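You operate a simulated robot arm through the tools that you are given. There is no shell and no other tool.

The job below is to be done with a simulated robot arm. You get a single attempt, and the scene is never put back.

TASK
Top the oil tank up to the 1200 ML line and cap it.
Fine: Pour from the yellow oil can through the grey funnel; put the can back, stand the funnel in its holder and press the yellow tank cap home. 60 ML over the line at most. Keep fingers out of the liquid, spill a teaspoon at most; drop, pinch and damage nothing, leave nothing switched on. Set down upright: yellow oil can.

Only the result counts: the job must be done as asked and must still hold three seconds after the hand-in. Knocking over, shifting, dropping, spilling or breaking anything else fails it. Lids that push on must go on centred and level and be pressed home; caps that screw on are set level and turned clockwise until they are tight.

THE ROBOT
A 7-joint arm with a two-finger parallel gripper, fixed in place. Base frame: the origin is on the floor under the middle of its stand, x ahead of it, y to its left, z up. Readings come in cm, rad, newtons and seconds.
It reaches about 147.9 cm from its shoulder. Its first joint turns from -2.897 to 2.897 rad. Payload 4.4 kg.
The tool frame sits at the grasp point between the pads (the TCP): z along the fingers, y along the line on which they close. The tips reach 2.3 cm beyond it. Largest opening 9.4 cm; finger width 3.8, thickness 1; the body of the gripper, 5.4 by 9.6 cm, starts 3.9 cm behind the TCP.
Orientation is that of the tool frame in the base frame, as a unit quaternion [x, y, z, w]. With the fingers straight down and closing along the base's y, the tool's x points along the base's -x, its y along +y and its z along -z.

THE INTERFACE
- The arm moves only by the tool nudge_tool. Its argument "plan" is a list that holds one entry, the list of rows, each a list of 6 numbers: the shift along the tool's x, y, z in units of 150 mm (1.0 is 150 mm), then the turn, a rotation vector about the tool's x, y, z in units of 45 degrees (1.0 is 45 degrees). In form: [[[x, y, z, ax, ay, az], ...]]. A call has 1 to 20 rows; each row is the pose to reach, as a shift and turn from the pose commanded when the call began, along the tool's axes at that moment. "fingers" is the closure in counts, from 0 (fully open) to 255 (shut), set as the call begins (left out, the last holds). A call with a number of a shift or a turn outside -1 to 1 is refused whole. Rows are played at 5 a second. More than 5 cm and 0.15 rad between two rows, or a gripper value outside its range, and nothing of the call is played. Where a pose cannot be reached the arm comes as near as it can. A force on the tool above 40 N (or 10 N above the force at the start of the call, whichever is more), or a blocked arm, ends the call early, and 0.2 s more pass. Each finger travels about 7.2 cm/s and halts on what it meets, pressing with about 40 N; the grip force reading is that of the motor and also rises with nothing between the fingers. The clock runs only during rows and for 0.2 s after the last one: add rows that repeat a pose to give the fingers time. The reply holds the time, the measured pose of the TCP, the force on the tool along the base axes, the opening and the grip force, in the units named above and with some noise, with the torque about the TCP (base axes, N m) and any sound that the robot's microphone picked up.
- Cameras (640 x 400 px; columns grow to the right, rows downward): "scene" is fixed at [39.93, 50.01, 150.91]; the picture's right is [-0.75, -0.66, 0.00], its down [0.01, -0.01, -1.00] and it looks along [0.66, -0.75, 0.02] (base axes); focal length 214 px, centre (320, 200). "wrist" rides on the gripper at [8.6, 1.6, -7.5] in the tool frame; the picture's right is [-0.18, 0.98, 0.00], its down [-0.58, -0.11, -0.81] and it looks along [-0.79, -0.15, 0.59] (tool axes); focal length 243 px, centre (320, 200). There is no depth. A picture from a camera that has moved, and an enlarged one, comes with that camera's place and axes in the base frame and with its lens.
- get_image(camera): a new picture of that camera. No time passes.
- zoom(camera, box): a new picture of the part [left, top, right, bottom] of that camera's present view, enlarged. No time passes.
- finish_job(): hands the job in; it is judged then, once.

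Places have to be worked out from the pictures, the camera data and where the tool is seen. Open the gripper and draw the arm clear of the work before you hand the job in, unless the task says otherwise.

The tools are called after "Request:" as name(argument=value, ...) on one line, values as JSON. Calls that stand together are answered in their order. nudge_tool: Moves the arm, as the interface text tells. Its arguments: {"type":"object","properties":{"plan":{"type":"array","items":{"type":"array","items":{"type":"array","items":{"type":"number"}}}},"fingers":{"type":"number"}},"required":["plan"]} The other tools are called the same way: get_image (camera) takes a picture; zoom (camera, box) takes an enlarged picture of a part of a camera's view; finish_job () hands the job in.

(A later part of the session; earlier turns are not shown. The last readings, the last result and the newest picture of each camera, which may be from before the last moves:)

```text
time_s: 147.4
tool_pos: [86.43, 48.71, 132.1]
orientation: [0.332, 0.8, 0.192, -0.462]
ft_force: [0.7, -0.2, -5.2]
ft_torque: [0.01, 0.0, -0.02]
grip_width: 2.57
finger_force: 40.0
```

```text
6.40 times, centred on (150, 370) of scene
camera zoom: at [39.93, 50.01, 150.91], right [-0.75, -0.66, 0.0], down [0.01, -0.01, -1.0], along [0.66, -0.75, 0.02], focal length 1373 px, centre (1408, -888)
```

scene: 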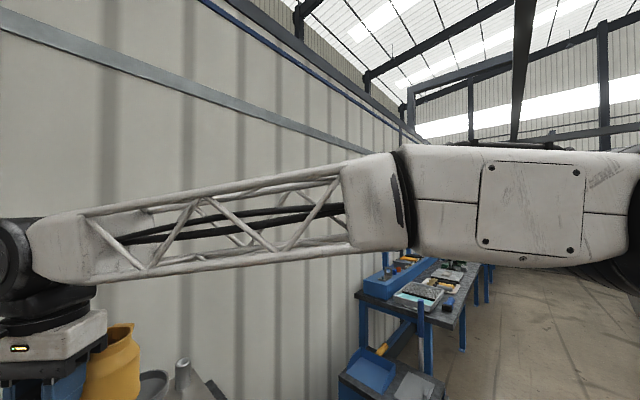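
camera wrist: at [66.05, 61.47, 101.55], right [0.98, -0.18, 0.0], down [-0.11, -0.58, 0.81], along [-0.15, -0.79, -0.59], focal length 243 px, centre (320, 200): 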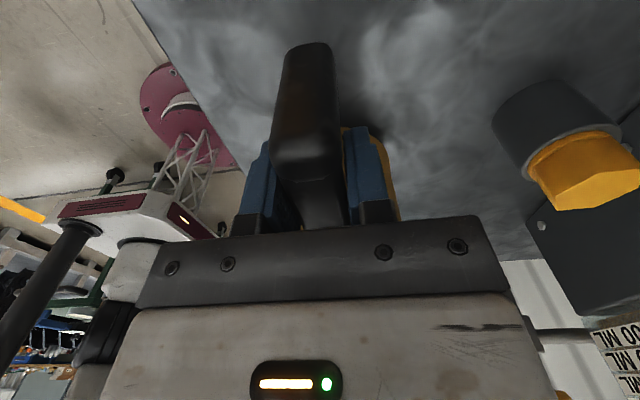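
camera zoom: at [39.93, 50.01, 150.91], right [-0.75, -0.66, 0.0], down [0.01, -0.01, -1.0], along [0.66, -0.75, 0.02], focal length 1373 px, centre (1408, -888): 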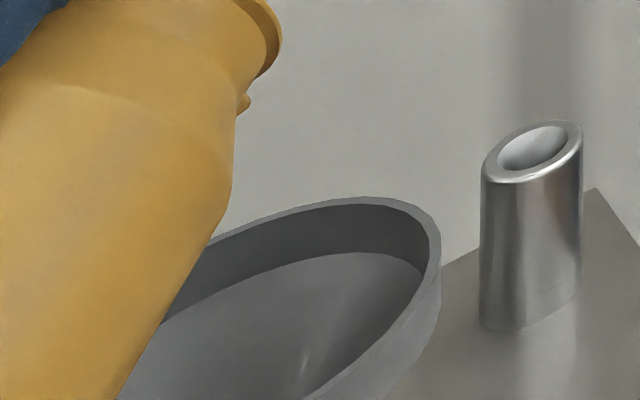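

Settled at 60°, the stream landing well inside the funnel. Continuing to 65° in 0.5° steps.

Request:
nudge_tool(plan=[[[0.0009, 0, -0.0071, 0, 0.0111, 0], [0.0018, 0, -0.0142, 0, 0.0222, 0], [0.0028, 0, -0.0212, 0, 0.0333, 0], [0.0037, 0, -0.0283, 0, 0.0444, 0], [0.0044, 0, -0.0354, 0, 0.0556, 0], [0.0051, 0, -0.0426, 0, 0.0667, 0], [0.0058, 0, -0.0497, 0, 0.0778, 0], [0.0065, 0, -0.0568, 0, 0.0889, 0], [0.007, 0, -0.064, 0, 0.1, 0], [0.0074, 0, -0.0712, 0, 0.1111, 0], [0.0074, 0, -0.0712, 0, 0.1111, 0], [0.0074, 0, -0.0712, 0, 0.1111, 0], [0.0074, 0, -0.0712, 0, 0.1111, 0], [0.0074, 0, -0.0712, 0, 0.1111, 0], [0.0074, 0, -0.0712, 0, 0.1111, 0]]])

Request:
zoom(camera="scene", box=[100, 340, 200, 400])

```text
time_s: 150.6
tool_pos: [87.05, 48.08, 132.82]
orientation: [0.323, 0.779, 0.206, -0.496]
ft_force: [0.9, 0.1, -4.7]
ft_torque: [-0.06, -0.03, -0.01]
grip_width: 2.56
finger_force: 40.0
```

```text
6.40 times, centred on (150, 370) of scene
camera zoom: at [39.93, 50.01, 150.91], right [-0.75, -0.66, 0.0], down [0.01, -0.01, -1.0], along [0.66, -0.75, 0.02], focal length 1373 px, centre (1408, -888)
```

zoom: 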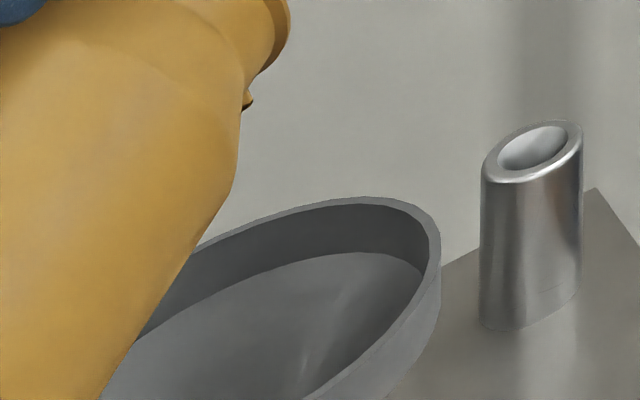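

Settled at 65°. I'll take several weight readings here to estimate how much has gone in.

Request:
nudge_tool(plan=[[[0, 0, 0, 0, 0, 0]]])

Request:
nudge_tool(plan=[[[0, 0, 0, 0, 0, 0]]])

Request:
nudge_tool(plan=[[[0, 0, 0, 0, 0, 0]]])

Request:
nudge_tool(plan=[[[0, 0, 0, 0, 0, 0]]])

Request:
nudge_tool(plan=[[[0, 0, 0, 0, 0, 0]]])

Request:
nudge_tool(plan=[[[0, 0, 0, 0, 0, 0]]])

Request:
nudge_tool(plan=[[[0, 0, 0, 0, 0, 0]]])

Request:
nudge_tool(plan=[[[0, 0, 0, 0, 0, 0]]])

```text
time_s: 151.0
tool_pos: [87.18, 48.1, 132.86]
orientation: [0.322, 0.78, 0.205, -0.497]
ft_force: [0.2, -0.3, -5.1]
ft_torque: [-0.01, -0.03, -0.03]
grip_width: 2.61
finger_force: 40.1
```

```text
time_s: 151.4
tool_pos: [87.13, 48.04, 132.81]
orientation: [0.323, 0.779, 0.206, -0.497]
ft_force: [0.3, 0.3, -5.0]
ft_torque: [-0.04, -0.07, 0.01]
grip_width: 2.6
finger_force: 40.4
```

```text
time_s: 151.8
tool_pos: [87.07, 48.04, 132.75]
orientation: [0.323, 0.78, 0.205, -0.496]
ft_force: [-0.5, -0.6, -6.5]
ft_torque: [-0.02, -0.06, -0.04]
grip_width: 2.57
finger_force: 40.1
```

```text
time_s: 152.2
tool_pos: [87.18, 47.98, 132.85]
orientation: [0.322, 0.779, 0.205, -0.496]
ft_force: [-0.3, 0.5, -6.5]
ft_torque: [-0.05, -0.04, 0.02]
grip_width: 2.57
finger_force: 40.1
```

```text
time_s: 152.6
tool_pos: [87.14, 48.03, 132.79]
orientation: [0.322, 0.779, 0.205, -0.497]
ft_force: [-1.2, -0.1, -4.9]
ft_torque: [-0.06, -0.03, -0.02]
grip_width: 2.57
finger_force: 40.1
```

```text
time_s: 153.0
tool_pos: [87.21, 48.16, 132.77]
orientation: [0.323, 0.779, 0.206, -0.497]
ft_force: [-0.2, -0.3, -5.2]
ft_torque: [-0.01, -0.1, -0.02]
grip_width: 2.59
finger_force: 40.2
```

```text
time_s: 153.4
tool_pos: [87.13, 48.05, 132.81]
orientation: [0.323, 0.779, 0.205, -0.496]
ft_force: [0.9, -0.2, -5.2]
ft_torque: [-0.05, -0.03, 0.01]
grip_width: 2.55
finger_force: 39.5
```

```text
time_s: 153.8
tool_pos: [87.17, 48.13, 132.78]
orientation: [0.323, 0.779, 0.206, -0.496]
ft_force: [0.6, 0.9, -4.7]
ft_torque: [-0.03, -0.06, 0.0]
grip_width: 2.6
finger_force: 39.7
```

Average about 5.3 N, i.e. roughly 90–95 ML in this second pour, so the level should be around 1195 ML. I'll go 3° further to 68° (about +27 ML) and let it settle.

Request:
nudge_tool(plan=[[[0.0009, 0, -0.007, 0, 0.0111, 0], [0.0018, 0, -0.0141, 0, 0.0222, 0], [0.0027, 0, -0.0211, 0, 0.0333, 0], [0.0035, 0, -0.0281, 0, 0.0444, 0], [0.0044, 0, -0.0352, 0, 0.0556, 0], [0.0053, 0, -0.0422, 0, 0.0667, 0], [0.0053, 0, -0.0422, 0, 0.0667, 0], [0.0053, 0, -0.0422, 0, 0.0667, 0], [0.0053, 0, -0.0422, 0, 0.0667, 0], [0.0053, 0, -0.0422, 0, 0.0667, 0], [0.0053, 0, -0.0422, 0, 0.0667, 0], [0.0053, 0, -0.0422, 0, 0.0667, 0]]])

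Request:
zoom(camera="scene", box=[100, 340, 200, 400])

```text
time_s: 156.4
tool_pos: [87.55, 47.77, 132.98]
orientation: [0.316, 0.767, 0.213, -0.517]
ft_force: [0.3, 0.0, -4.9]
ft_torque: [-0.05, -0.06, 0.02]
grip_width: 2.59
finger_force: 40.2
```

```text
6.40 times, centred on (150, 370) of scene
camera zoom: at [39.93, 50.01, 150.91], right [-0.75, -0.66, 0.0], down [0.01, -0.01, -1.0], along [0.66, -0.75, 0.02], focal length 1373 px, centre (1408, -888)
```

zoom: 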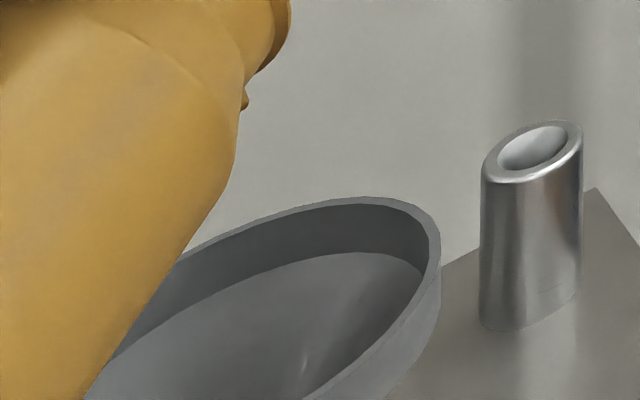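

Settled. Raising the can clear and bringing it back upright.

Request:
nudge_tool(plan=[[[0.09, 0, -0.037, 0, -0.03, 0], [0.18, 0, -0.075, 0, -0.08, 0], [0.28, 0, -0.112, 0, -0.15, 0], [0.371, 0, -0.15, 0, -0.23, 0], [0.371, 0, -0.15, 0, -0.32, 0], [0.371, 0, -0.15, 0, -0.42, 0], [0.371, 0, -0.15, 0, -0.52, 0], [0.371, 0, -0.15, 0, -0.62, 0], [0.371, 0, -0.15, 0, -0.72, 0], [0.371, 0, -0.15, 0, -0.82, 0], [0.371, 0, -0.15, 0, -0.92, 0], [0.371, 0, -0.15, 0, -1.0, 0], [0.371, 0, -0.15, 0, -1.0, 0]]])

Request:
nudge_tool(plan=[[[0, 0, 0, 0, -0.08, 0], [0, 0, 0, 0, -0.18, 0], [0, 0, 0, 0, -0.28, 0], [0, 0, 0, 0, -0.38, 0], [0, 0, 0, 0, -0.46, 0], [0, 0, 0, 0, -0.511, 0], [0, 0, 0, 0, -0.511, 0]]])

Request:
zoom(camera="scene", box=[40, 240, 240, 400])

```text
time_s: 159.2
tool_pos: [87.52, 47.78, 139.14]
orientation: [0.374, 0.905, 0.077, -0.185]
ft_force: [-0.5, 0.0, -4.8]
ft_torque: [0.15, 0.13, 0.02]
grip_width: 2.58
finger_force: 40.4
```

```text
time_s: 160.8
tool_pos: [87.36, 47.87, 139.12]
orientation: [0.383, 0.924, 0.0, 0.0]
ft_force: [-0.8, 0.5, -5.1]
ft_torque: [0.23, 0.17, 0.0]
grip_width: 2.61
finger_force: 39.7
```

```text
2.50 times, centred on (140, 320) of scene
camera zoom: at [39.93, 50.01, 150.91], right [-0.75, -0.66, 0.0], down [0.01, -0.01, -1.0], along [0.66, -0.75, 0.02], focal length 536 px, centre (770, -100)
```

zoom: 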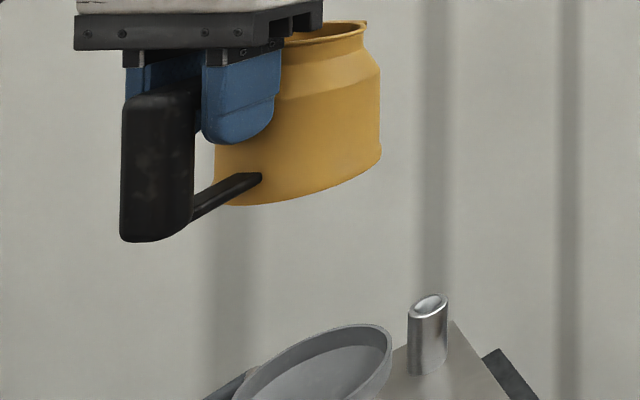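

Upright and clean. Carrying the can back above its spot.

Request:
nudge_tool(plan=[[[0.04, -0.03, 0.0, 0, 0, 0.03], [0.11, -0.08, 0.02, 0, 0, 0.08], [0.2, -0.14, 0.07, 0, 0, 0.13], [0.29, -0.2, 0.13, 0, 0, 0.19], [0.38, -0.26, 0.2, 0, 0, 0.25], [0.47, -0.32, 0.29, 0, 0, 0.31], [0.55, -0.38, 0.38, 0, 0, 0.37], [0.63, -0.43, 0.47, 0, 0, 0.43], [0.68, -0.46, 0.55, 0, 0, 0.48], [0.703, -0.476, 0.6, 0, 0, 0.5], [0.703, -0.476, 0.6, 0, 0, 0.5]]])

Request:
nudge_tool(plan=[[[0.03, -0.05, 0.05, 0, 0, 0.05], [0.09, -0.13, 0.12, 0, 0, 0.1], [0.16, -0.23, 0.2, 0, 0, 0.16], [0.23, -0.34, 0.29, 0, 0, 0.22], [0.3, -0.44, 0.38, 0, 0, 0.29], [0.37, -0.53, 0.47, 0, 0, 0.36], [0.412, -0.58, 0.57, 0, 0, 0.43], [0.412, -0.58, 0.67, 0, 0, 0.48], [0.412, -0.58, 0.78, 0, 0, 0.5], [0.412, -0.58, 0.88, 0, 0, 0.5], [0.412, -0.58, 0.96, 0, 0, 0.5], [0.412, -0.58, 1.0, 0, 0, 0.5], [0.412, -0.58, 1.0, 0, 0, 0.5]]])

Request:
get_image(camera="wrist")

```text
time_s: 163.2
tool_pos: [74.98, 50.13, 130.02]
orientation: [0.556, 0.831, 0.0, 0.0]
ft_force: [0.5, 0.3, -4.7]
ft_torque: [0.24, 0.11, 0.02]
grip_width: 2.59
finger_force: 39.9
```

```text
time_s: 166.0
tool_pos: [64.6, 52.45, 115.01]
orientation: [0.708, 0.707, 0.0, 0.0]
ft_force: [-0.3, -0.1, -5.1]
ft_torque: [0.29, 0.01, 0.02]
grip_width: 2.61
finger_force: 40.3
```

```text
taken
camera wrist: at [66.19, 61.2, 122.48], right [0.98, -0.18, 0.0], down [-0.11, -0.58, 0.81], along [-0.15, -0.79, -0.59], focal length 243 px, centre (320, 200)
```

wrist: 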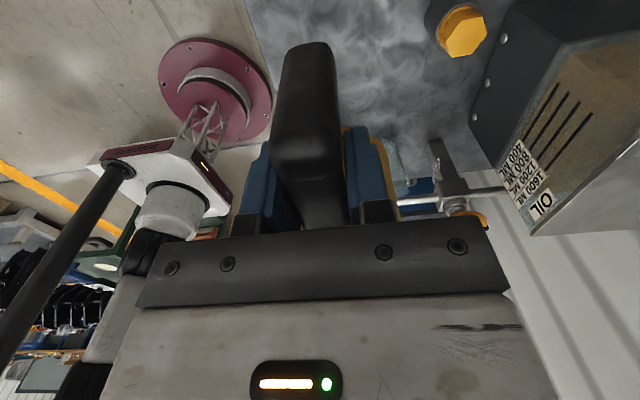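

Back above its spot, averaging 4.9 N. Lowering the can onto the bench.

Request:
nudge_tool(plan=[[[0.005, -0.002, 0.06, 0, 0, 0], [0.01, -0.005, 0.15, 0, 0, 0], [0.015, -0.007, 0.26, 0, 0, 0], [0.02, -0.008, 0.38, 0, 0, 0], [0.02, -0.008, 0.5, 0, 0, 0], [0.02, -0.008, 0.62, 0, 0, 0], [0.02, -0.008, 0.74, 0, 0, 0], [0.02, -0.008, 0.85, 0, 0, 0], [0.02, -0.008, 0.94, 0, 0, 0], [0.02, -0.008, 1.0, 0, 0, 0], [0.02, -0.008, 1.0, 0, 0, 0]]])

Request:
nudge_tool(plan=[[[0, 0, 0.06, 0, 0, 0], [0, 0, 0.13, 0, 0, 0], [0, 0, 0.2, 0, 0, 0], [0, 0, 0.27, 0, 0, 0], [0, 0, 0.33, 0, 0, 0], [0, 0, 0.38, 0, 0, 0], [0, 0, 0.42, 0, 0, 0], [0, 0, 0.445, 0, 0, 0], [0, 0, 0.445, 0, 0, 0]]])

```text
time_s: 168.4
tool_pos: [64.45, 52.99, 100.01]
orientation: [0.707, 0.707, 0.0, 0.0]
ft_force: [-0.6, -0.6, -6.1]
ft_torque: [0.25, 0.0, 0.01]
grip_width: 2.59
finger_force: 40.5
```

```text
time_s: 170.4
tool_pos: [64.41, 52.77, 93.5]
orientation: [0.707, 0.707, 0.0, 0.0]
ft_force: [0.0, 0.2, -5.5]
ft_torque: [0.28, -0.01, 0.0]
grip_width: 2.59
finger_force: 40.0
```

Half a centimetre to go; lowering in small steps until contact.

Request:
nudge_tool(plan=[[[0, 0, 0.01, 0, 0, 0], [0, 0, 0.02, 0, 0, 0], [0, 0, 0.03, 0, 0, 0], [0, 0, 0.03, 0, 0, 0]]])

Request:
nudge_tool(plan=[[[0, 0, 0.005, 0, 0, 0], [0, 0, 0.01, 0, 0, 0], [0, 0, 0.01, 0, 0, 0]]])

```text
time_s: 171.4
tool_pos: [64.38, 52.89, 93.11]
orientation: [0.707, 0.707, 0.001, 0.0]
ft_force: [-0.2, 0.0, -5.5]
ft_torque: [0.28, 0.0, -0.01]
grip_width: 2.58
finger_force: 39.7
```

```text
time_s: 172.2
tool_pos: [64.43, 52.84, 92.85]
orientation: [0.707, 0.707, -0.001, 0.0]
ft_force: [-0.4, -0.1, -5.0]
ft_torque: [0.32, 0.0, 0.01]
grip_width: 2.57
finger_force: 39.9
```

Request:
nudge_tool(plan=[[[0, 0, 0.004, 0, 0, 0], [0, 0, 0.008, 0, 0, 0], [0, 0, 0.008, 0, 0, 0]]])

```text
time_s: 173.0
tool_pos: [64.39, 52.94, 92.79]
orientation: [0.707, 0.707, 0.001, 0.0]
ft_force: [0.6, -1.4, 5.9]
ft_torque: [-1.13, 0.11, 0.03]
grip_width: 2.58
finger_force: 40.0
```

The far edge of the can has touched (6 N, slight tilt in the grip). A further half-millimetre lets it settle flat, then I release gently.

Request:
nudge_tool(plan=[[[0, 0, 0.004, 0, 0, 0], [0, 0, 0.006, 0, 0, 0], [0, 0, 0.006, 0, 0, 0]]])

Request:
nudge_tool(plan=[[[0, 0, 0, 0, 0, 0], [0, 0, 0, 0, 0, 0], [0, 0, 0, 0, 0, 0], [0, 0, 0, 0, 0, 0], [0, 0, 0, 0, 0, 0]]], fingers=60)

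Request:
get_image(camera="wrist")

```text
time_s: 173.8
tool_pos: [64.49, 52.92, 92.73]
orientation: [0.707, 0.707, 0.001, 0.0]
ft_force: [-2.0, 3.7, 24.0]
ft_torque: [-0.25, 0.29, -0.01]
grip_width: 2.59
finger_force: 40.0
```

```text
time_s: 175.0
tool_pos: [64.45, 52.92, 92.67]
orientation: [0.707, 0.707, -0.001, 0.0]
ft_force: [0.3, 0.2, 0.6]
ft_torque: [0.04, -0.02, 0.03]
grip_width: 7.19
finger_force: 0.0
```

```text
taken
camera wrist: at [66.04, 61.56, 100.01], right [0.98, -0.18, 0.0], down [-0.11, -0.58, 0.81], along [-0.15, -0.79, -0.59], focal length 243 px, centre (320, 200)
```

wrist: 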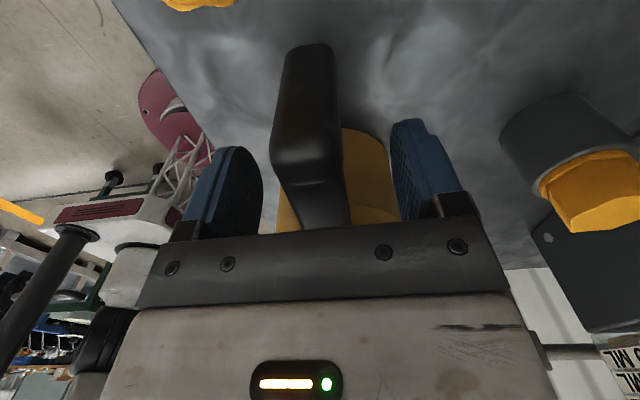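

The can stands flat and free. Raising and going back to the gauge-reading pose.

Request:
nudge_tool(plan=[[[0, 0, -0.1, 0, 0, 0], [0, 0, -0.3, 0, 0, 0], [0, 0, -0.55, 0, 0, 0], [0, 0, -0.8, 0, 0, 0], [0, 0, -1.0, 0, 0, 0], [0, 0, -1.0, 0, 0, 0]]])

Request:
nudge_tool(plan=[[[-0.05, 0, -0.1, 0, 0, -0.18], [-0.15, 0, -0.2, 0, 0, -0.36], [-0.3, 0, -0.2, 0, 0, -0.54], [-0.45, 0, -0.2, 0, 0, -0.72], [-0.6, 0, -0.2, 0, 0, -0.9], [-0.77, 0, -0.2, 0, 0, -1.0], [-0.77, 0, -0.2, 0, 0, -1.0]]], fingers=0)

Request:
nudge_tool(plan=[[[0, 0, 0, 0, 0, -0.18], [0, 0, 0, 0, 0, -0.36], [0, 0, 0, 0, 0, -0.54], [0, 0, 0, 0, 0, -0.72], [0, 0, 0, 0, 0, -0.9], [0, 0, 0, 0, 0, -1.0], [0, 0, 0, 0, 0, -1.0]]])

Request:
get_image(camera="wrist")

```text
time_s: 176.4
tool_pos: [64.63, 52.91, 107.83]
orientation: [0.707, 0.707, 0.0, 0.0]
ft_force: [-0.4, -1.3, 0.2]
ft_torque: [0.03, -0.03, -0.02]
grip_width: 7.21
finger_force: 0.1
```

```text
time_s: 178.0
tool_pos: [64.49, 41.09, 110.85]
orientation: [0.382, 0.924, -0.001, 0.0]
ft_force: [0.1, -0.5, -1.1]
ft_torque: [-0.02, -0.02, 0.01]
grip_width: 9.41
finger_force: 0.0
```

```text
time_s: 179.6
tool_pos: [64.52, 41.26, 110.61]
orientation: [-0.001, 1.0, 0.0, 0.0]
ft_force: [0.1, -0.5, 0.1]
ft_torque: [0.01, 0.01, 0.01]
grip_width: 9.4
finger_force: 0.1
```

```text
taken
camera wrist: at [55.79, 42.92, 118.09], right [0.18, 0.98, 0.0], down [0.58, -0.11, 0.81], along [0.79, -0.15, -0.59], focal length 243 px, centre (320, 200)
```

wrist: 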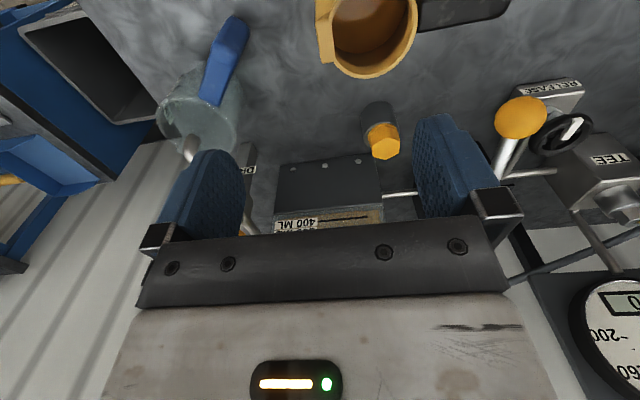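

Request:
nudge_tool(plan=[[[0, -0.06, 0.08, 0, -0.14, 0], [0, -0.12, 0.18, 0, -0.28, 0], [0, -0.18, 0.28, 0, -0.42, 0], [0, -0.24, 0.38, 0, -0.56, 0], [0, -0.287, 0.48, 0, -0.7, 0], [0, -0.287, 0.56, 0, -0.8, 0], [0, -0.287, 0.6, 0, -0.8, 0], [0, -0.287, 0.6, 0, -0.8, 0]]])

Request:
get_image(camera="wrist")

Request:
zoom(camera="wrist", box=[345, 175, 405, 205])

Request:
zoom(camera="wrist", box=[325, 155, 425, 225])

```text
time_s: 181.4
tool_pos: [64.54, 37.1, 101.58]
orientation: [-0.001, 0.951, 0.001, 0.31]
ft_force: [-0.1, 0.7, 0.5]
ft_torque: [0.03, 0.03, -0.03]
grip_width: 9.43
finger_force: 0.1
```

```text
taken
camera wrist: at [53.08, 38.67, 102.56], right [0.15, 0.98, 0.11], down [0.0, -0.11, 0.99], along [0.99, -0.15, -0.01], focal length 243 px, centre (320, 200)
```

wrist: 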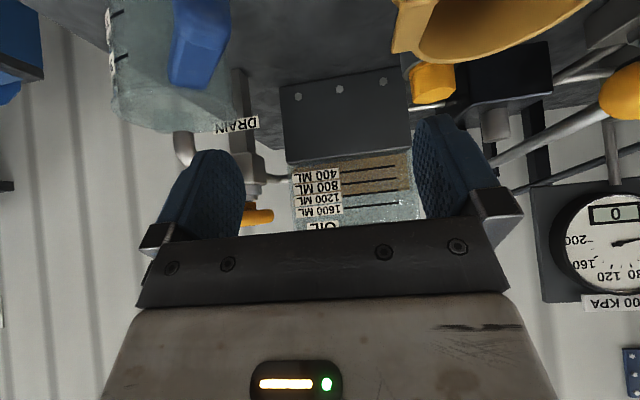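

```text
10.67 times, centred on (375, 190) of wrist
camera zoom: at [53.08, 38.67, 102.56], right [0.15, 0.98, 0.11], down [0.0, -0.11, 0.99], along [0.99, -0.15, -0.01], focal length 2588 px, centre (-267, 307)
```

zoom: 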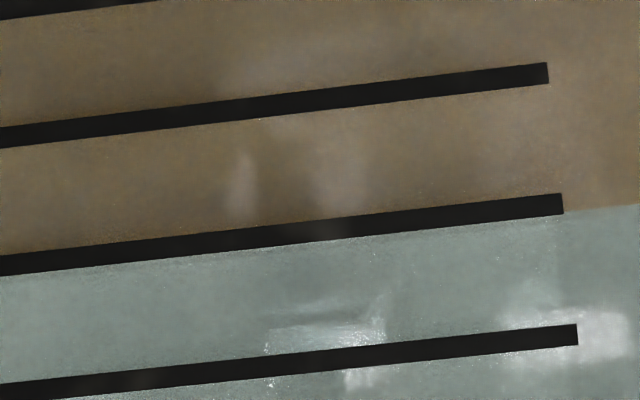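

```text
5.71 times, centred on (375, 190) of wrist
camera zoom: at [53.08, 38.67, 102.56], right [0.15, 0.98, 0.11], down [0.0, -0.11, 0.99], along [0.99, -0.15, -0.01], focal length 1386 px, centre (6, 257)
```

zoom: 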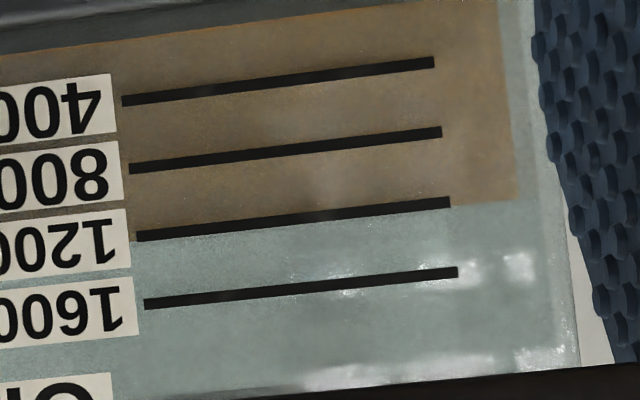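

The oil surface now sits right at the 1200 line. Zooming on the line's right end for the exact offset.

Request:
zoom(camera="wrist", box=[390, 182, 420, 200])

Request:
zoom(camera="wrist", box=[335, 190, 365, 208])

```text
16.00 times, centred on (405, 191) of wrist
camera zoom: at [53.08, 38.67, 102.56], right [0.15, 0.98, 0.11], down [0.0, -0.11, 0.99], along [0.99, -0.15, -0.01], focal length 3882 px, centre (-1040, 344)
```

zoom: 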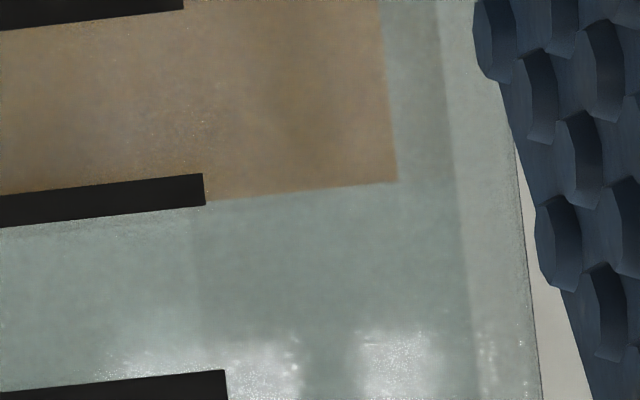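

```text
16.00 times, centred on (350, 199) of wrist
camera zoom: at [53.08, 38.67, 102.56], right [0.15, 0.98, 0.11], down [0.0, -0.11, 0.99], along [0.99, -0.15, -0.01], focal length 3882 px, centre (-160, 216)
```

zoom: 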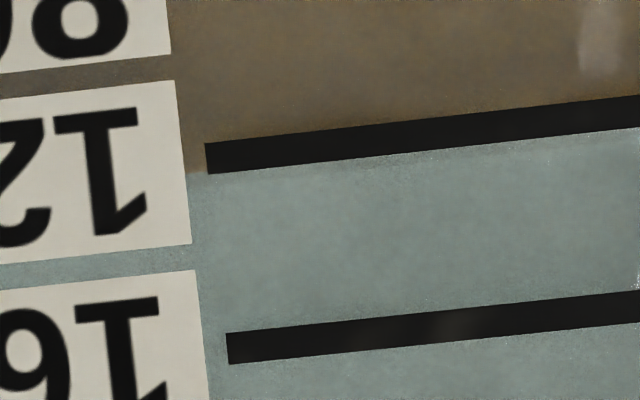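

The level reads about 1225 ML, which is within the 1200–1260 band. Now I leave the gauge pose and go to fetch the cap from the bench socket (it must give way to the funnel).

Request:
nudge_tool(plan=[[[-0.06, 0.03, -0.1, 0, 0, 0], [-0.15, 0.08, -0.25, 0, 0.1, 0], [-0.25, 0.15, -0.38, 0, 0.25, 0], [-0.35, 0.22, -0.48, 0, 0.4, 0], [-0.36, 0.28, -0.52, 0, 0.55, 0], [-0.36, 0.287, -0.52, 0, 0.7, 0], [-0.36, 0.287, -0.52, 0, 0.8, 0], [-0.36, 0.287, -0.52, 0, 0.8, 0]]])

Request:
nudge_tool(plan=[[[-0.25, 0.1, 0.0, 0, 0, 0], [-0.5, 0.2, 0.0, 0, 0, 0], [-0.75, 0.3, 0.0, 0, 0, 0], [-1.0, 0.42, 0.0, 0, 0, 0], [-1.0, 0.42, 0.15, 0, 0, 0], [-1.0, 0.42, 0.15, 0, 0, 0]]])

Request:
get_image(camera="wrist")

Request:
zoom(camera="wrist", box=[260, 0, 400, 120])

```text
time_s: 183.2
tool_pos: [64.25, 41.31, 111.08]
orientation: [-0.001, 1.0, 0.0, -0.001]
ft_force: [0.1, -0.1, 0.6]
ft_torque: [-0.02, 0.0, 0.01]
grip_width: 9.4
finger_force: 0.1
```

```text
time_s: 184.6
tool_pos: [79.48, 47.54, 108.85]
orientation: [0.0, 1.0, 0.0, 0.0]
ft_force: [-0.3, 0.3, 0.5]
ft_torque: [0.01, 0.02, -0.04]
grip_width: 9.38
finger_force: 0.0
```

```text
taken
camera wrist: at [70.81, 49.2, 116.23], right [0.18, 0.98, 0.0], down [0.58, -0.11, 0.81], along [0.79, -0.15, -0.59], focal length 243 px, centre (320, 200)
```

wrist: 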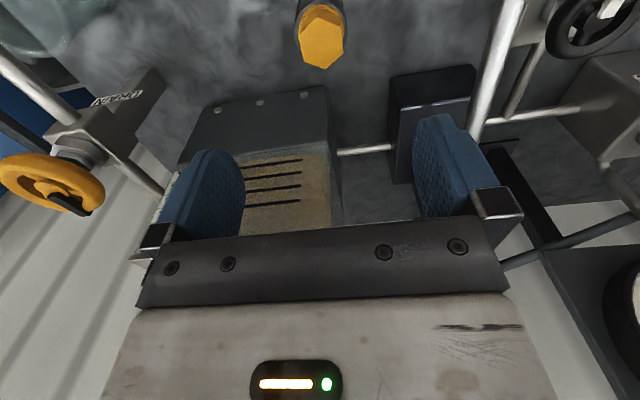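

```text
3.33 times, centred on (330, 60) of wrist
camera zoom: at [70.81, 49.2, 116.23], right [0.18, 0.98, 0.0], down [0.58, -0.11, 0.81], along [0.79, -0.15, -0.59], focal length 809 px, centre (287, 667)
```

zoom: 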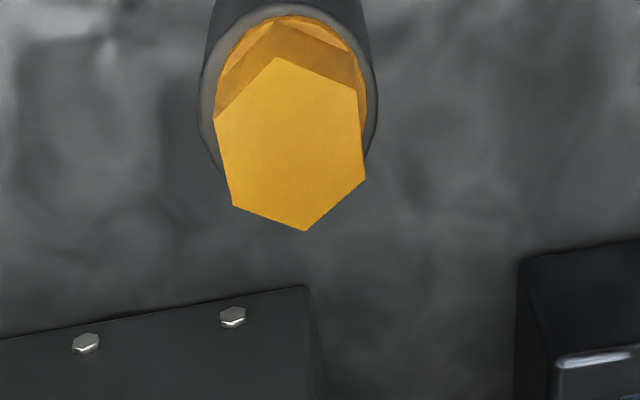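

The cap is centred at about (79.85, 47.6). Descending over it with the fingers opened to 6.5 cm.

Request:
nudge_tool(plan=[[[-0.012, 0.002, 0.15, 0, 0, 0], [-0.025, 0.004, 0.3, 0, 0, 0], [-0.025, 0.004, 0.5, 0, 0, 0], [-0.025, 0.004, 0.7, 0, 0, 0], [-0.025, 0.004, 0.7, 0, 0, 0]]], fingers=78)

Request:
get_image(camera="wrist")

Request:
zoom(camera="wrist", box=[240, 40, 400, 160])

```text
time_s: 185.8
tool_pos: [79.64, 47.52, 98.36]
orientation: [0.0, 1.0, 0.0, 0.001]
ft_force: [-0.2, -0.9, 0.1]
ft_torque: [0.02, 0.04, -0.05]
grip_width: 6.51
finger_force: 0.1
```

```text
taken
camera wrist: at [71.0, 49.28, 105.67], right [0.18, 0.98, 0.0], down [0.58, -0.11, 0.81], along [0.79, -0.15, -0.59], focal length 243 px, centre (320, 200)
```

wrist: 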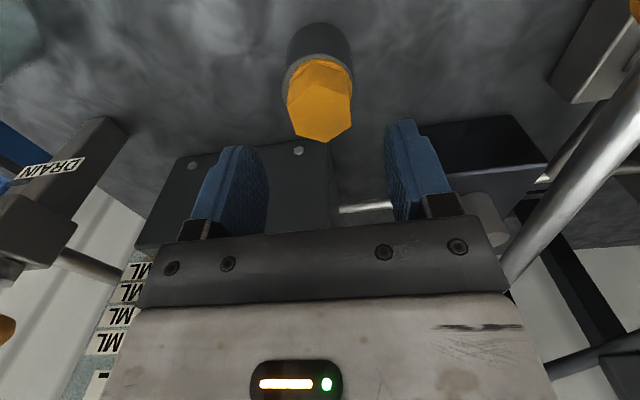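

```text
3.33 times, centred on (320, 100) of wrist
camera zoom: at [71.0, 49.28, 105.67], right [0.18, 0.98, 0.0], down [0.58, -0.11, 0.81], along [0.79, -0.15, -0.59], focal length 809 px, centre (320, 533)
```

zoom: 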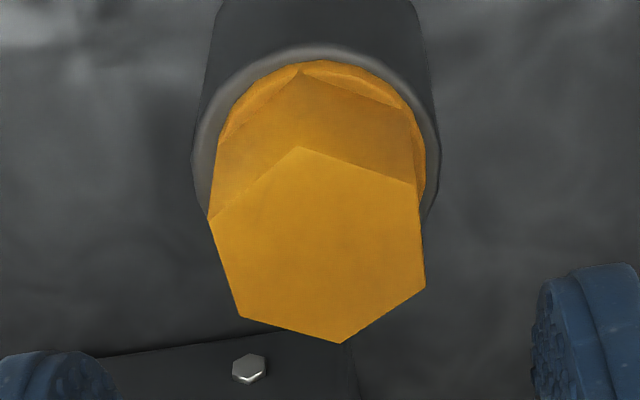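

The flats are parallel to the pads and the cap is about 0.4 cm further in +x. Correcting that and descending to grip height.

Request:
nudge_tool(plan=[[[-0.024, 0, 0.1, 0, 0, 0], [-0.024, 0, 0.2, 0, 0, 0], [-0.024, 0, 0.3, 0, 0, 0], [-0.024, 0, 0.375, 0, 0, 0], [-0.024, 0, 0.375, 0, 0, 0]]])

Request:
get_image(camera="wrist")

```text
time_s: 187.0
tool_pos: [79.95, 47.6, 92.58]
orientation: [0.0, 1.0, 0.0, 0.0]
ft_force: [-0.8, 0.4, 0.6]
ft_torque: [0.0, -0.01, 0.01]
grip_width: 6.53
finger_force: 0.0
```

```text
taken
camera wrist: at [71.28, 49.35, 100.08], right [0.18, 0.98, 0.0], down [0.58, -0.11, 0.81], along [0.79, -0.15, -0.59], focal length 243 px, centre (320, 200)
```

wrist: 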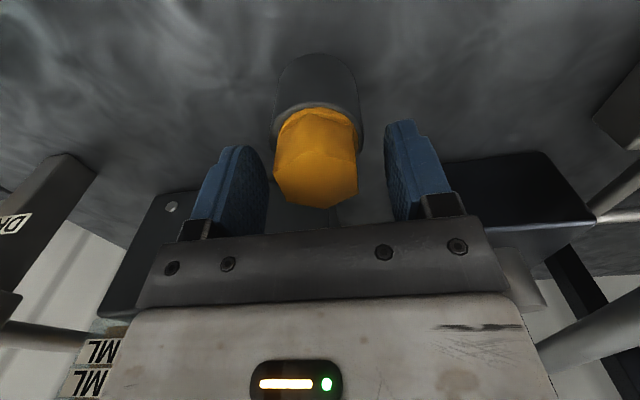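

The view matches the release pose. Closing on the cap.

Request:
nudge_tool(plan=[[[0, 0, 0, 0, 0, 0], [0, 0, 0, 0, 0, 0], [0, 0, 0, 0, 0, 0], [0, 0, 0, 0, 0, 0], [0, 0, 0, 0, 0, 0]]], fingers=255)

Request:
nudge_tool(plan=[[[0, 0, -0.03, 0, 0, 0], [0, 0, -0.08, 0, 0, 0], [0, 0, -0.16, 0, 0, 0], [0, 0, -0.28, 0, 0, 0], [0, 0, -0.42, 0, 0, 0], [0, 0, -0.58, 0, 0, 0], [0, 0, -0.75, 0, 0, 0], [0, 0, -0.92, 0, 0, 0], [0, 0, -1.0, 0, 0, 0], [0, 0, -1.0, 0, 0, 0]]])

Request:
get_image(camera="wrist")

```text
time_s: 188.2
tool_pos: [79.94, 47.66, 92.71]
orientation: [0.001, 1.0, 0.0, 0.0]
ft_force: [0.8, -0.9, -0.4]
ft_torque: [-0.01, 0.0, -0.03]
grip_width: 4.18
finger_force: 40.0
```

```text
time_s: 190.4
tool_pos: [79.88, 47.6, 107.75]
orientation: [0.0, 1.0, 0.0, -0.001]
ft_force: [-0.4, 0.1, -0.9]
ft_torque: [-0.02, -0.03, 0.03]
grip_width: 4.14
finger_force: 40.2
```

```text
taken
camera wrist: at [71.23, 49.24, 115.15], right [0.18, 0.98, 0.0], down [0.58, -0.11, 0.81], along [0.79, -0.15, -0.59], focal length 243 px, centre (320, 200)
```

wrist: 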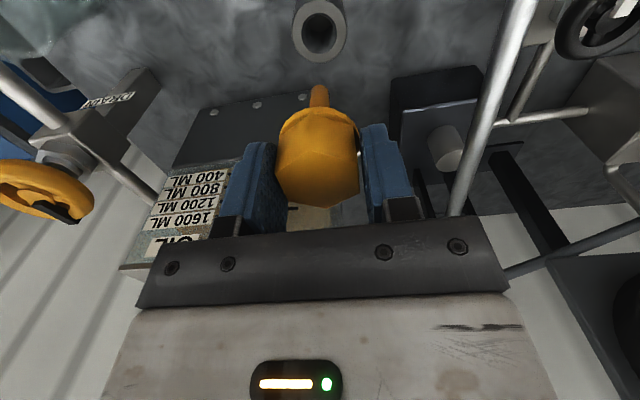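

Cap in hand. To see how its underside mates, I'll raise it to the scene camera's height and tilt it back so the camera can look at it from below.

Request:
nudge_tool(plan=[[[0, 0, -0.25, 0, 0, 0], [0, 0, -0.5, 0, 0, 0], [0, 0, -0.75, 0, 0, 0], [0, 0, -1.0, 0, 0, 0], [0, 0, -1.0, 0, 0, 0]]])

Request:
nudge_tool(plan=[[[0, 0, -0.25, 0, 0, 0], [0, 0, -0.5, 0, 0, 0], [0, 0, -0.75, 0, 0, 0], [0, 0, -1.0, 0, 0, 0], [0, 0, -1.0, 0, 0, 0]]])

Request:
nudge_tool(plan=[[[0, -0.1, -0.2, 0, 0.15, 0], [0, -0.2, -0.4, 0, 0.3, 0], [0, -0.3, -0.6, 0, 0.45, 0], [0, -0.4, -0.8, 0, 0.6, 0], [0, -0.4, -1.0, 0, 0.7, 0], [0, -0.4, -1.0, 0, 0.7, 0]]])

Request:
get_image(camera="scene")

```text
time_s: 191.6
tool_pos: [79.83, 47.42, 122.84]
orientation: [0.0, 1.0, 0.0, 0.0]
ft_force: [0.3, 0.4, -1.0]
ft_torque: [-0.02, -0.01, -0.02]
grip_width: 4.12
finger_force: 40.2
```

```text
time_s: 192.8
tool_pos: [79.87, 47.62, 137.87]
orientation: [0.0, 1.0, 0.0, 0.0]
ft_force: [0.6, -0.4, -0.6]
ft_torque: [0.02, -0.01, 0.02]
grip_width: 4.14
finger_force: 40.0
```

```text
time_s: 194.2
tool_pos: [74.64, 39.72, 140.4]
orientation: [0.0, 0.963, 0.0, -0.271]
ft_force: [0.3, -0.8, -1.2]
ft_torque: [0.01, -0.01, -0.03]
grip_width: 4.14
finger_force: 40.0
out of reach, approached as far as the arm can: row 4, 5, 6
```

```text
taken
```

scene: 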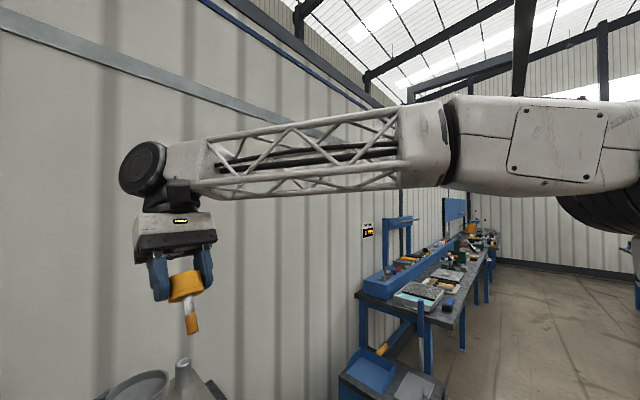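

The tilt limited the reach, but the cap's underside is now turned toward the scene camera. Zooming in.

Request:
zoom(camera="scene", box=[140, 240, 230, 340])

```text
4.00 times, centred on (185, 290) of scene
camera zoom: at [39.93, 50.01, 150.91], right [-0.75, -0.66, 0.0], down [0.01, -0.01, -1.0], along [0.66, -0.75, 0.02], focal length 858 px, centre (860, -160)
```

zoom: 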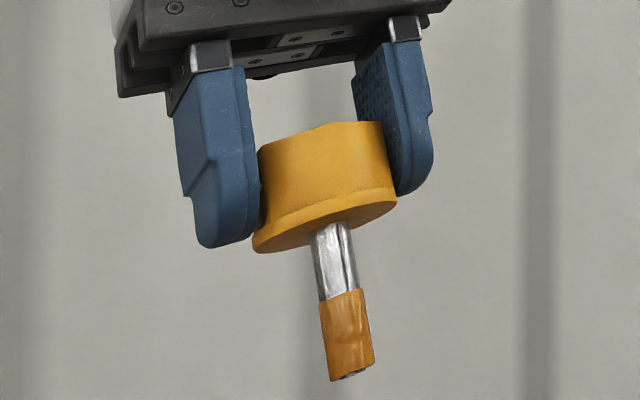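

The cap is a flat-bottomed plug cap with a 5 cm stem, so it can sit on the filler ring with the stem inside. Now I level it again and bring it down from this pose carefully.

Request:
nudge_tool(plan=[[[0, 0, 0.2, 0, -0.1, 0], [0, 0, 0.4, 0, -0.25, 0], [0, 0, 0.6, 0, -0.4, 0], [0, 0, 0.7, 0, -0.55, 0], [0, 0, 0.7, 0, -0.7, 0], [0, 0, 0.7, 0, -0.7, 0]]])

Request:
get_image(camera="scene")

```text
time_s: 195.6
tool_pos: [69.74, 39.31, 131.47]
orientation: [-0.001, 1.0, 0.0, -0.001]
ft_force: [-0.9, 0.6, -1.8]
ft_torque: [0.02, 0.01, 0.01]
grip_width: 4.14
finger_force: 39.8
```

```text
taken
```

scene: 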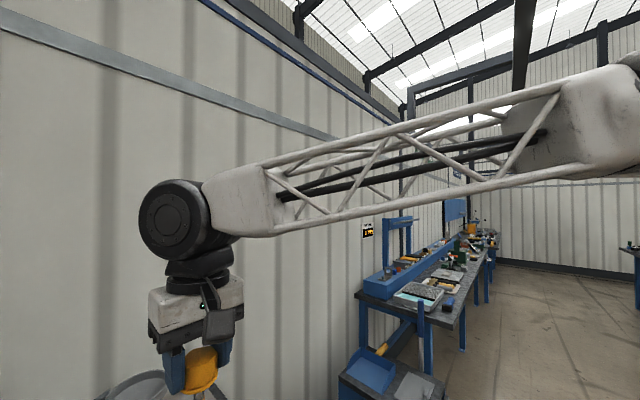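

The tool is level at (69.7, 39.3, 131.5). Now moving over to the cap post with the original 30°-offset orientation, staying high over the funnel.

Request:
nudge_tool(plan=[[[-0.2, -0.04, 0, 0, 0, 0.13], [-0.4, -0.08, 0, 0, 0, 0.26], [-0.6, -0.12, 0, 0, 0, 0.4], [-0.8, -0.16, 0, 0, 0, 0.54], [-1.0, -0.2, 0, 0, 0, 0.667], [-1.0, -0.2, 0, 0, 0, 0.667]]])

Request:
nudge_tool(plan=[[[-0.2, 0.05, 0, 0, 0, 0.13], [-0.4, 0.1, 0, 0, 0, 0.26], [-0.6, 0.15, 0, 0, 0, 0.4], [-0.8, 0.2, 0, 0, 0, 0.54], [-0.919, 0.234, 0, 0, 0, 0.667], [-0.919, 0.234, 0, 0, 0, 0.667]]])

Request:
get_image(camera="wrist")

Request:
zoom(camera="scene", box=[100, 270, 240, 400])

```text
time_s: 197.0
tool_pos: [84.79, 36.45, 131.37]
orientation: [0.26, 0.966, 0.0, 0.0]
ft_force: [-0.2, 0.2, -0.7]
ft_torque: [0.03, 0.02, 0.02]
grip_width: 4.15
finger_force: 40.2
```

```text
time_s: 198.4
tool_pos: [98.39, 32.4, 131.38]
orientation: [0.501, 0.866, -0.001, 0.0]
ft_force: [-0.6, -0.4, -0.7]
ft_torque: [0.0, 0.03, -0.03]
grip_width: 4.15
finger_force: 40.1
```

```text
taken
camera wrist: at [95.52, 40.85, 138.84], right [0.94, 0.33, 0.0], down [0.2, -0.56, 0.81], along [0.27, -0.76, -0.59], focal length 243 px, centre (320, 200)
```

wrist: 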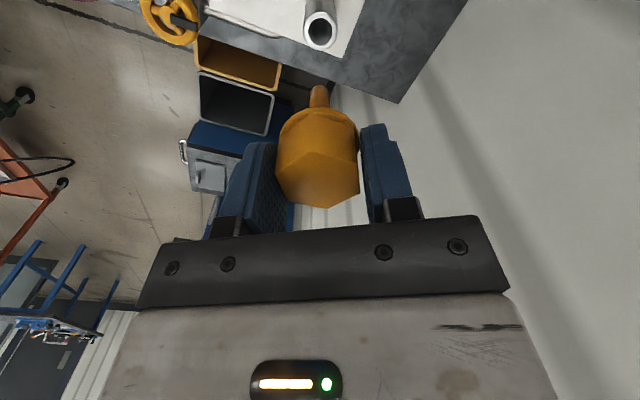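

```text
3.08 times, centred on (170, 335) of scene
camera zoom: at [39.93, 50.01, 150.91], right [-0.75, -0.66, 0.0], down [0.01, -0.01, -1.0], along [0.66, -0.75, 0.02], focal length 660 px, centre (782, -215)
```

zoom: 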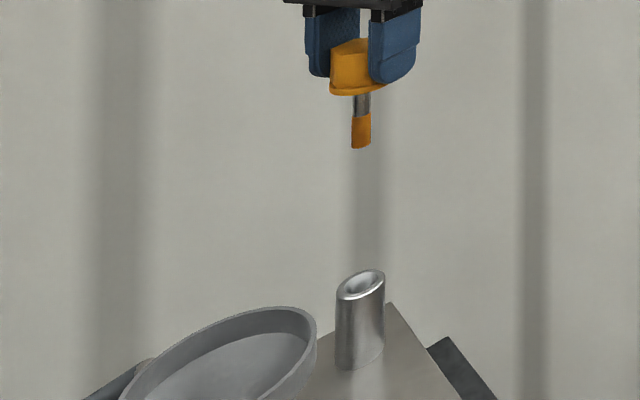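

The stem is directly above the post. Zooming on the post opening to check alignment and its bore.

Request:
zoom(camera="wrist", box=[290, 0, 350, 50])

Request:
zoom(camera="scene", box=[155, 345, 195, 375])

```text
8.00 times, centred on (320, 25) of wrist
camera zoom: at [95.52, 40.85, 138.84], right [0.94, 0.33, 0.0], down [0.2, -0.56, 0.81], along [0.27, -0.76, -0.59], focal length 1941 px, centre (320, 1600)
```

zoom: 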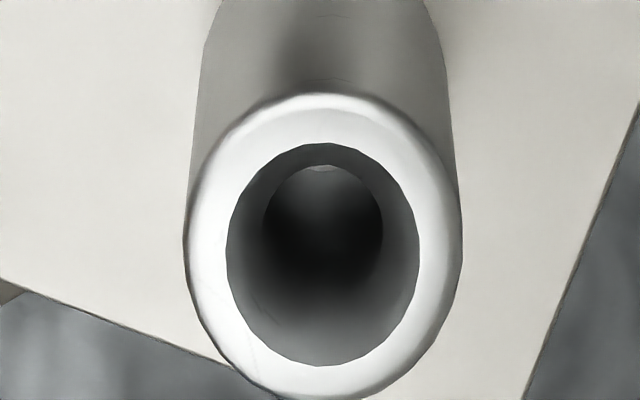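

```text
13.33 times, centred on (175, 360) of scene
camera zoom: at [39.93, 50.01, 150.91], right [-0.75, -0.66, 0.0], down [0.01, -0.01, -1.0], along [0.66, -0.75, 0.02], focal length 2860 px, centre (2253, -1933)
```

zoom: 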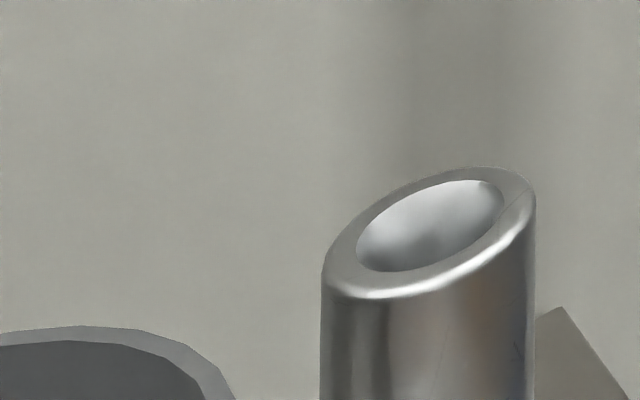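

The post has a chamfered lead-in and a bore matching the cap's stem, so it's the cap's rest. I'll measure how the cap sits in the grip before inserting.

Request:
zoom(camera="wrist", box=[250, 75, 390, 215])

```text
2.86 times, centred on (320, 145) of wrist
camera zoom: at [95.52, 40.85, 138.84], right [0.94, 0.33, 0.0], down [0.2, -0.56, 0.81], along [0.27, -0.76, -0.59], focal length 693 px, centre (320, 357)
```

zoom: 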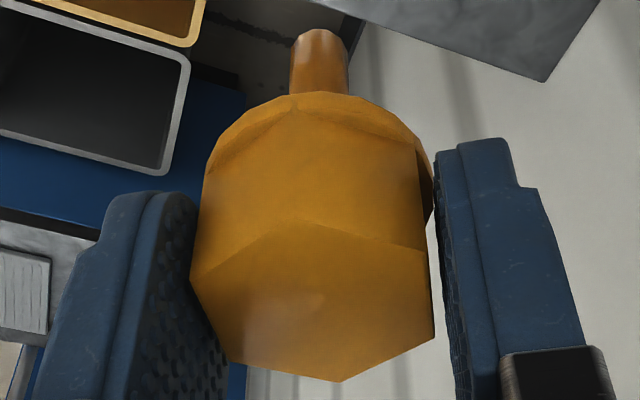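

The grip offset is small (about 0.1 cm). Descending until the stem tip is just above the post opening.

Request:
nudge_tool(plan=[[[0.004, 0, 0.15, 0, 0, 0], [0.004, 0, 0.3, 0, 0, 0], [0.004, 0, 0.45, 0, 0, 0], [0.004, 0, 0.56, 0, 0, 0], [0.004, 0, 0.58, 0, 0, 0], [0.004, 0, 0.58, 0, 0, 0]]])

Request:
zoom(camera="scene", box=[140, 320, 220, 380])

Request:
zoom(camera="wrist", box=[270, 30, 370, 130])

```text
time_s: 199.8
tool_pos: [98.48, 32.51, 122.69]
orientation: [0.5, 0.866, 0.0, 0.0]
ft_force: [-0.1, -0.1, -0.9]
ft_torque: [0.0, 0.03, 0.04]
grip_width: 4.16
finger_force: 40.0
```

```text
6.67 times, centred on (180, 350) of scene
camera zoom: at [39.93, 50.01, 150.91], right [-0.75, -0.66, 0.0], down [0.01, -0.01, -1.0], along [0.66, -0.75, 0.02], focal length 1430 px, centre (1253, -800)
```

zoom: 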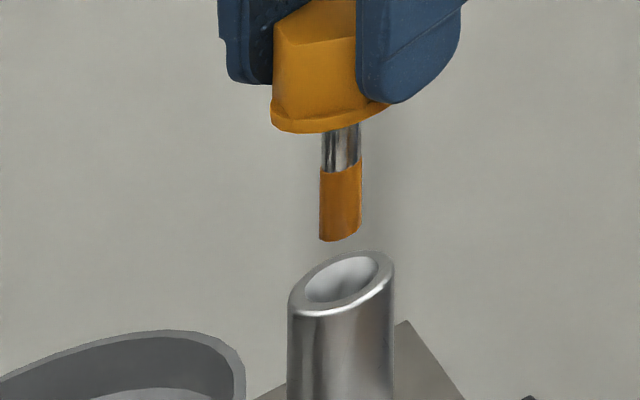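

```text
4.00 times, centred on (320, 80) of wrist
camera zoom: at [95.39, 40.84, 130.11], right [0.94, 0.33, 0.0], down [0.2, -0.56, 0.81], along [0.27, -0.76, -0.59], focal length 970 px, centre (320, 680)
```

zoom: 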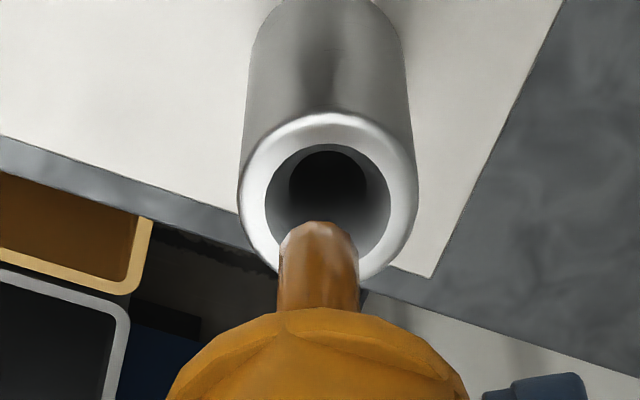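

The stem is within about 1 mm of the bore axis. I'll nudge 0.8 mm and lower the tip into the chamfered opening slowly.

Request:
nudge_tool(plan=[[[0, 0.005, 0.03, 0, 0, 0], [0, 0.005, 0.06, 0, 0, 0], [0, 0.005, 0.09, 0, 0, 0], [0, 0.005, 0.12, 0, 0, 0], [0, 0.005, 0.15, 0, 0, 0], [0, 0.005, 0.15, 0, 0, 0]]])

Request:
zoom(camera="scene", box=[140, 320, 220, 380])

Request:
zoom(camera="wrist", box=[270, 30, 370, 130])

```text
time_s: 201.2
tool_pos: [98.37, 32.55, 120.57]
orientation: [0.5, 0.866, 0.0, -0.001]
ft_force: [0.1, 0.4, -0.8]
ft_torque: [0.02, 0.01, -0.03]
grip_width: 4.15
finger_force: 39.7
```

```text
6.67 times, centred on (180, 350) of scene
camera zoom: at [39.93, 50.01, 150.91], right [-0.75, -0.66, 0.0], down [0.01, -0.01, -1.0], along [0.66, -0.75, 0.02], focal length 1430 px, centre (1253, -800)
```

zoom: 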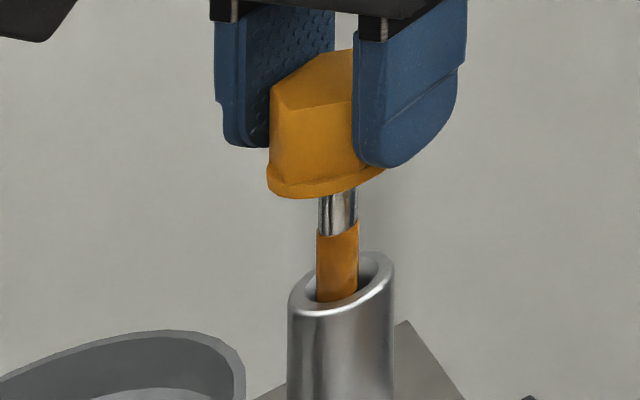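

```text
4.00 times, centred on (320, 80) of wrist
camera zoom: at [95.46, 40.9, 127.93], right [0.94, 0.33, 0.0], down [0.2, -0.56, 0.81], along [0.27, -0.76, -0.59], focal length 970 px, centre (320, 680)
```

zoom: 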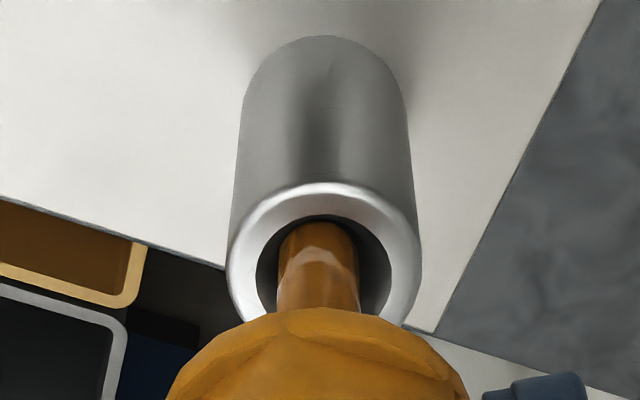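

The tip is in the opening with no contact force. Continuing down slowly.

Request:
nudge_tool(plan=[[[0, 0, 0.02, 0, 0, 0], [0, 0, 0.04, 0, 0, 0], [0, 0, 0.06, 0, 0, 0], [0, 0, 0.08, 0, 0, 0], [0, 0, 0.1, 0, 0, 0], [0, 0, 0.1, 0, 0, 0]]])

Request:
zoom(camera="scene", box=[140, 320, 220, 380])

```text
time_s: 202.6
tool_pos: [98.37, 32.63, 119.03]
orientation: [0.5, 0.866, -0.001, 0.0]
ft_force: [4.0, -16.4, -0.7]
ft_torque: [-1.0, -0.2, 0.04]
grip_width: 4.14
finger_force: 39.8
```

```text
6.67 times, centred on (180, 350) of scene
camera zoom: at [39.93, 50.01, 150.91], right [-0.75, -0.66, 0.0], down [0.01, -0.01, -1.0], along [0.66, -0.75, 0.02], focal length 1430 px, centre (1253, -800)
```

zoom: 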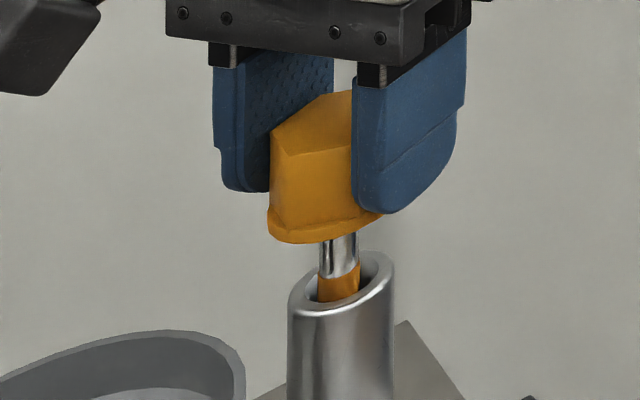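

A sideways force of 16 N in −y shows I'm about 2 mm too far in +y. Shifting back to relieve it.

Request:
nudge_tool(plan=[[[-0.005, -0.001, 0, 0, 0, 0], [-0.01, -0.002, 0, 0, 0, 0], [-0.01, -0.002, 0, 0, 0, 0]]])

```text
time_s: 203.4
tool_pos: [98.38, 32.45, 119.07]
orientation: [0.5, 0.866, 0.0, 0.0]
ft_force: [0.2, 0.1, -1.6]
ft_torque: [0.0, -0.02, 0.0]
grip_width: 4.16
finger_force: 39.8
```

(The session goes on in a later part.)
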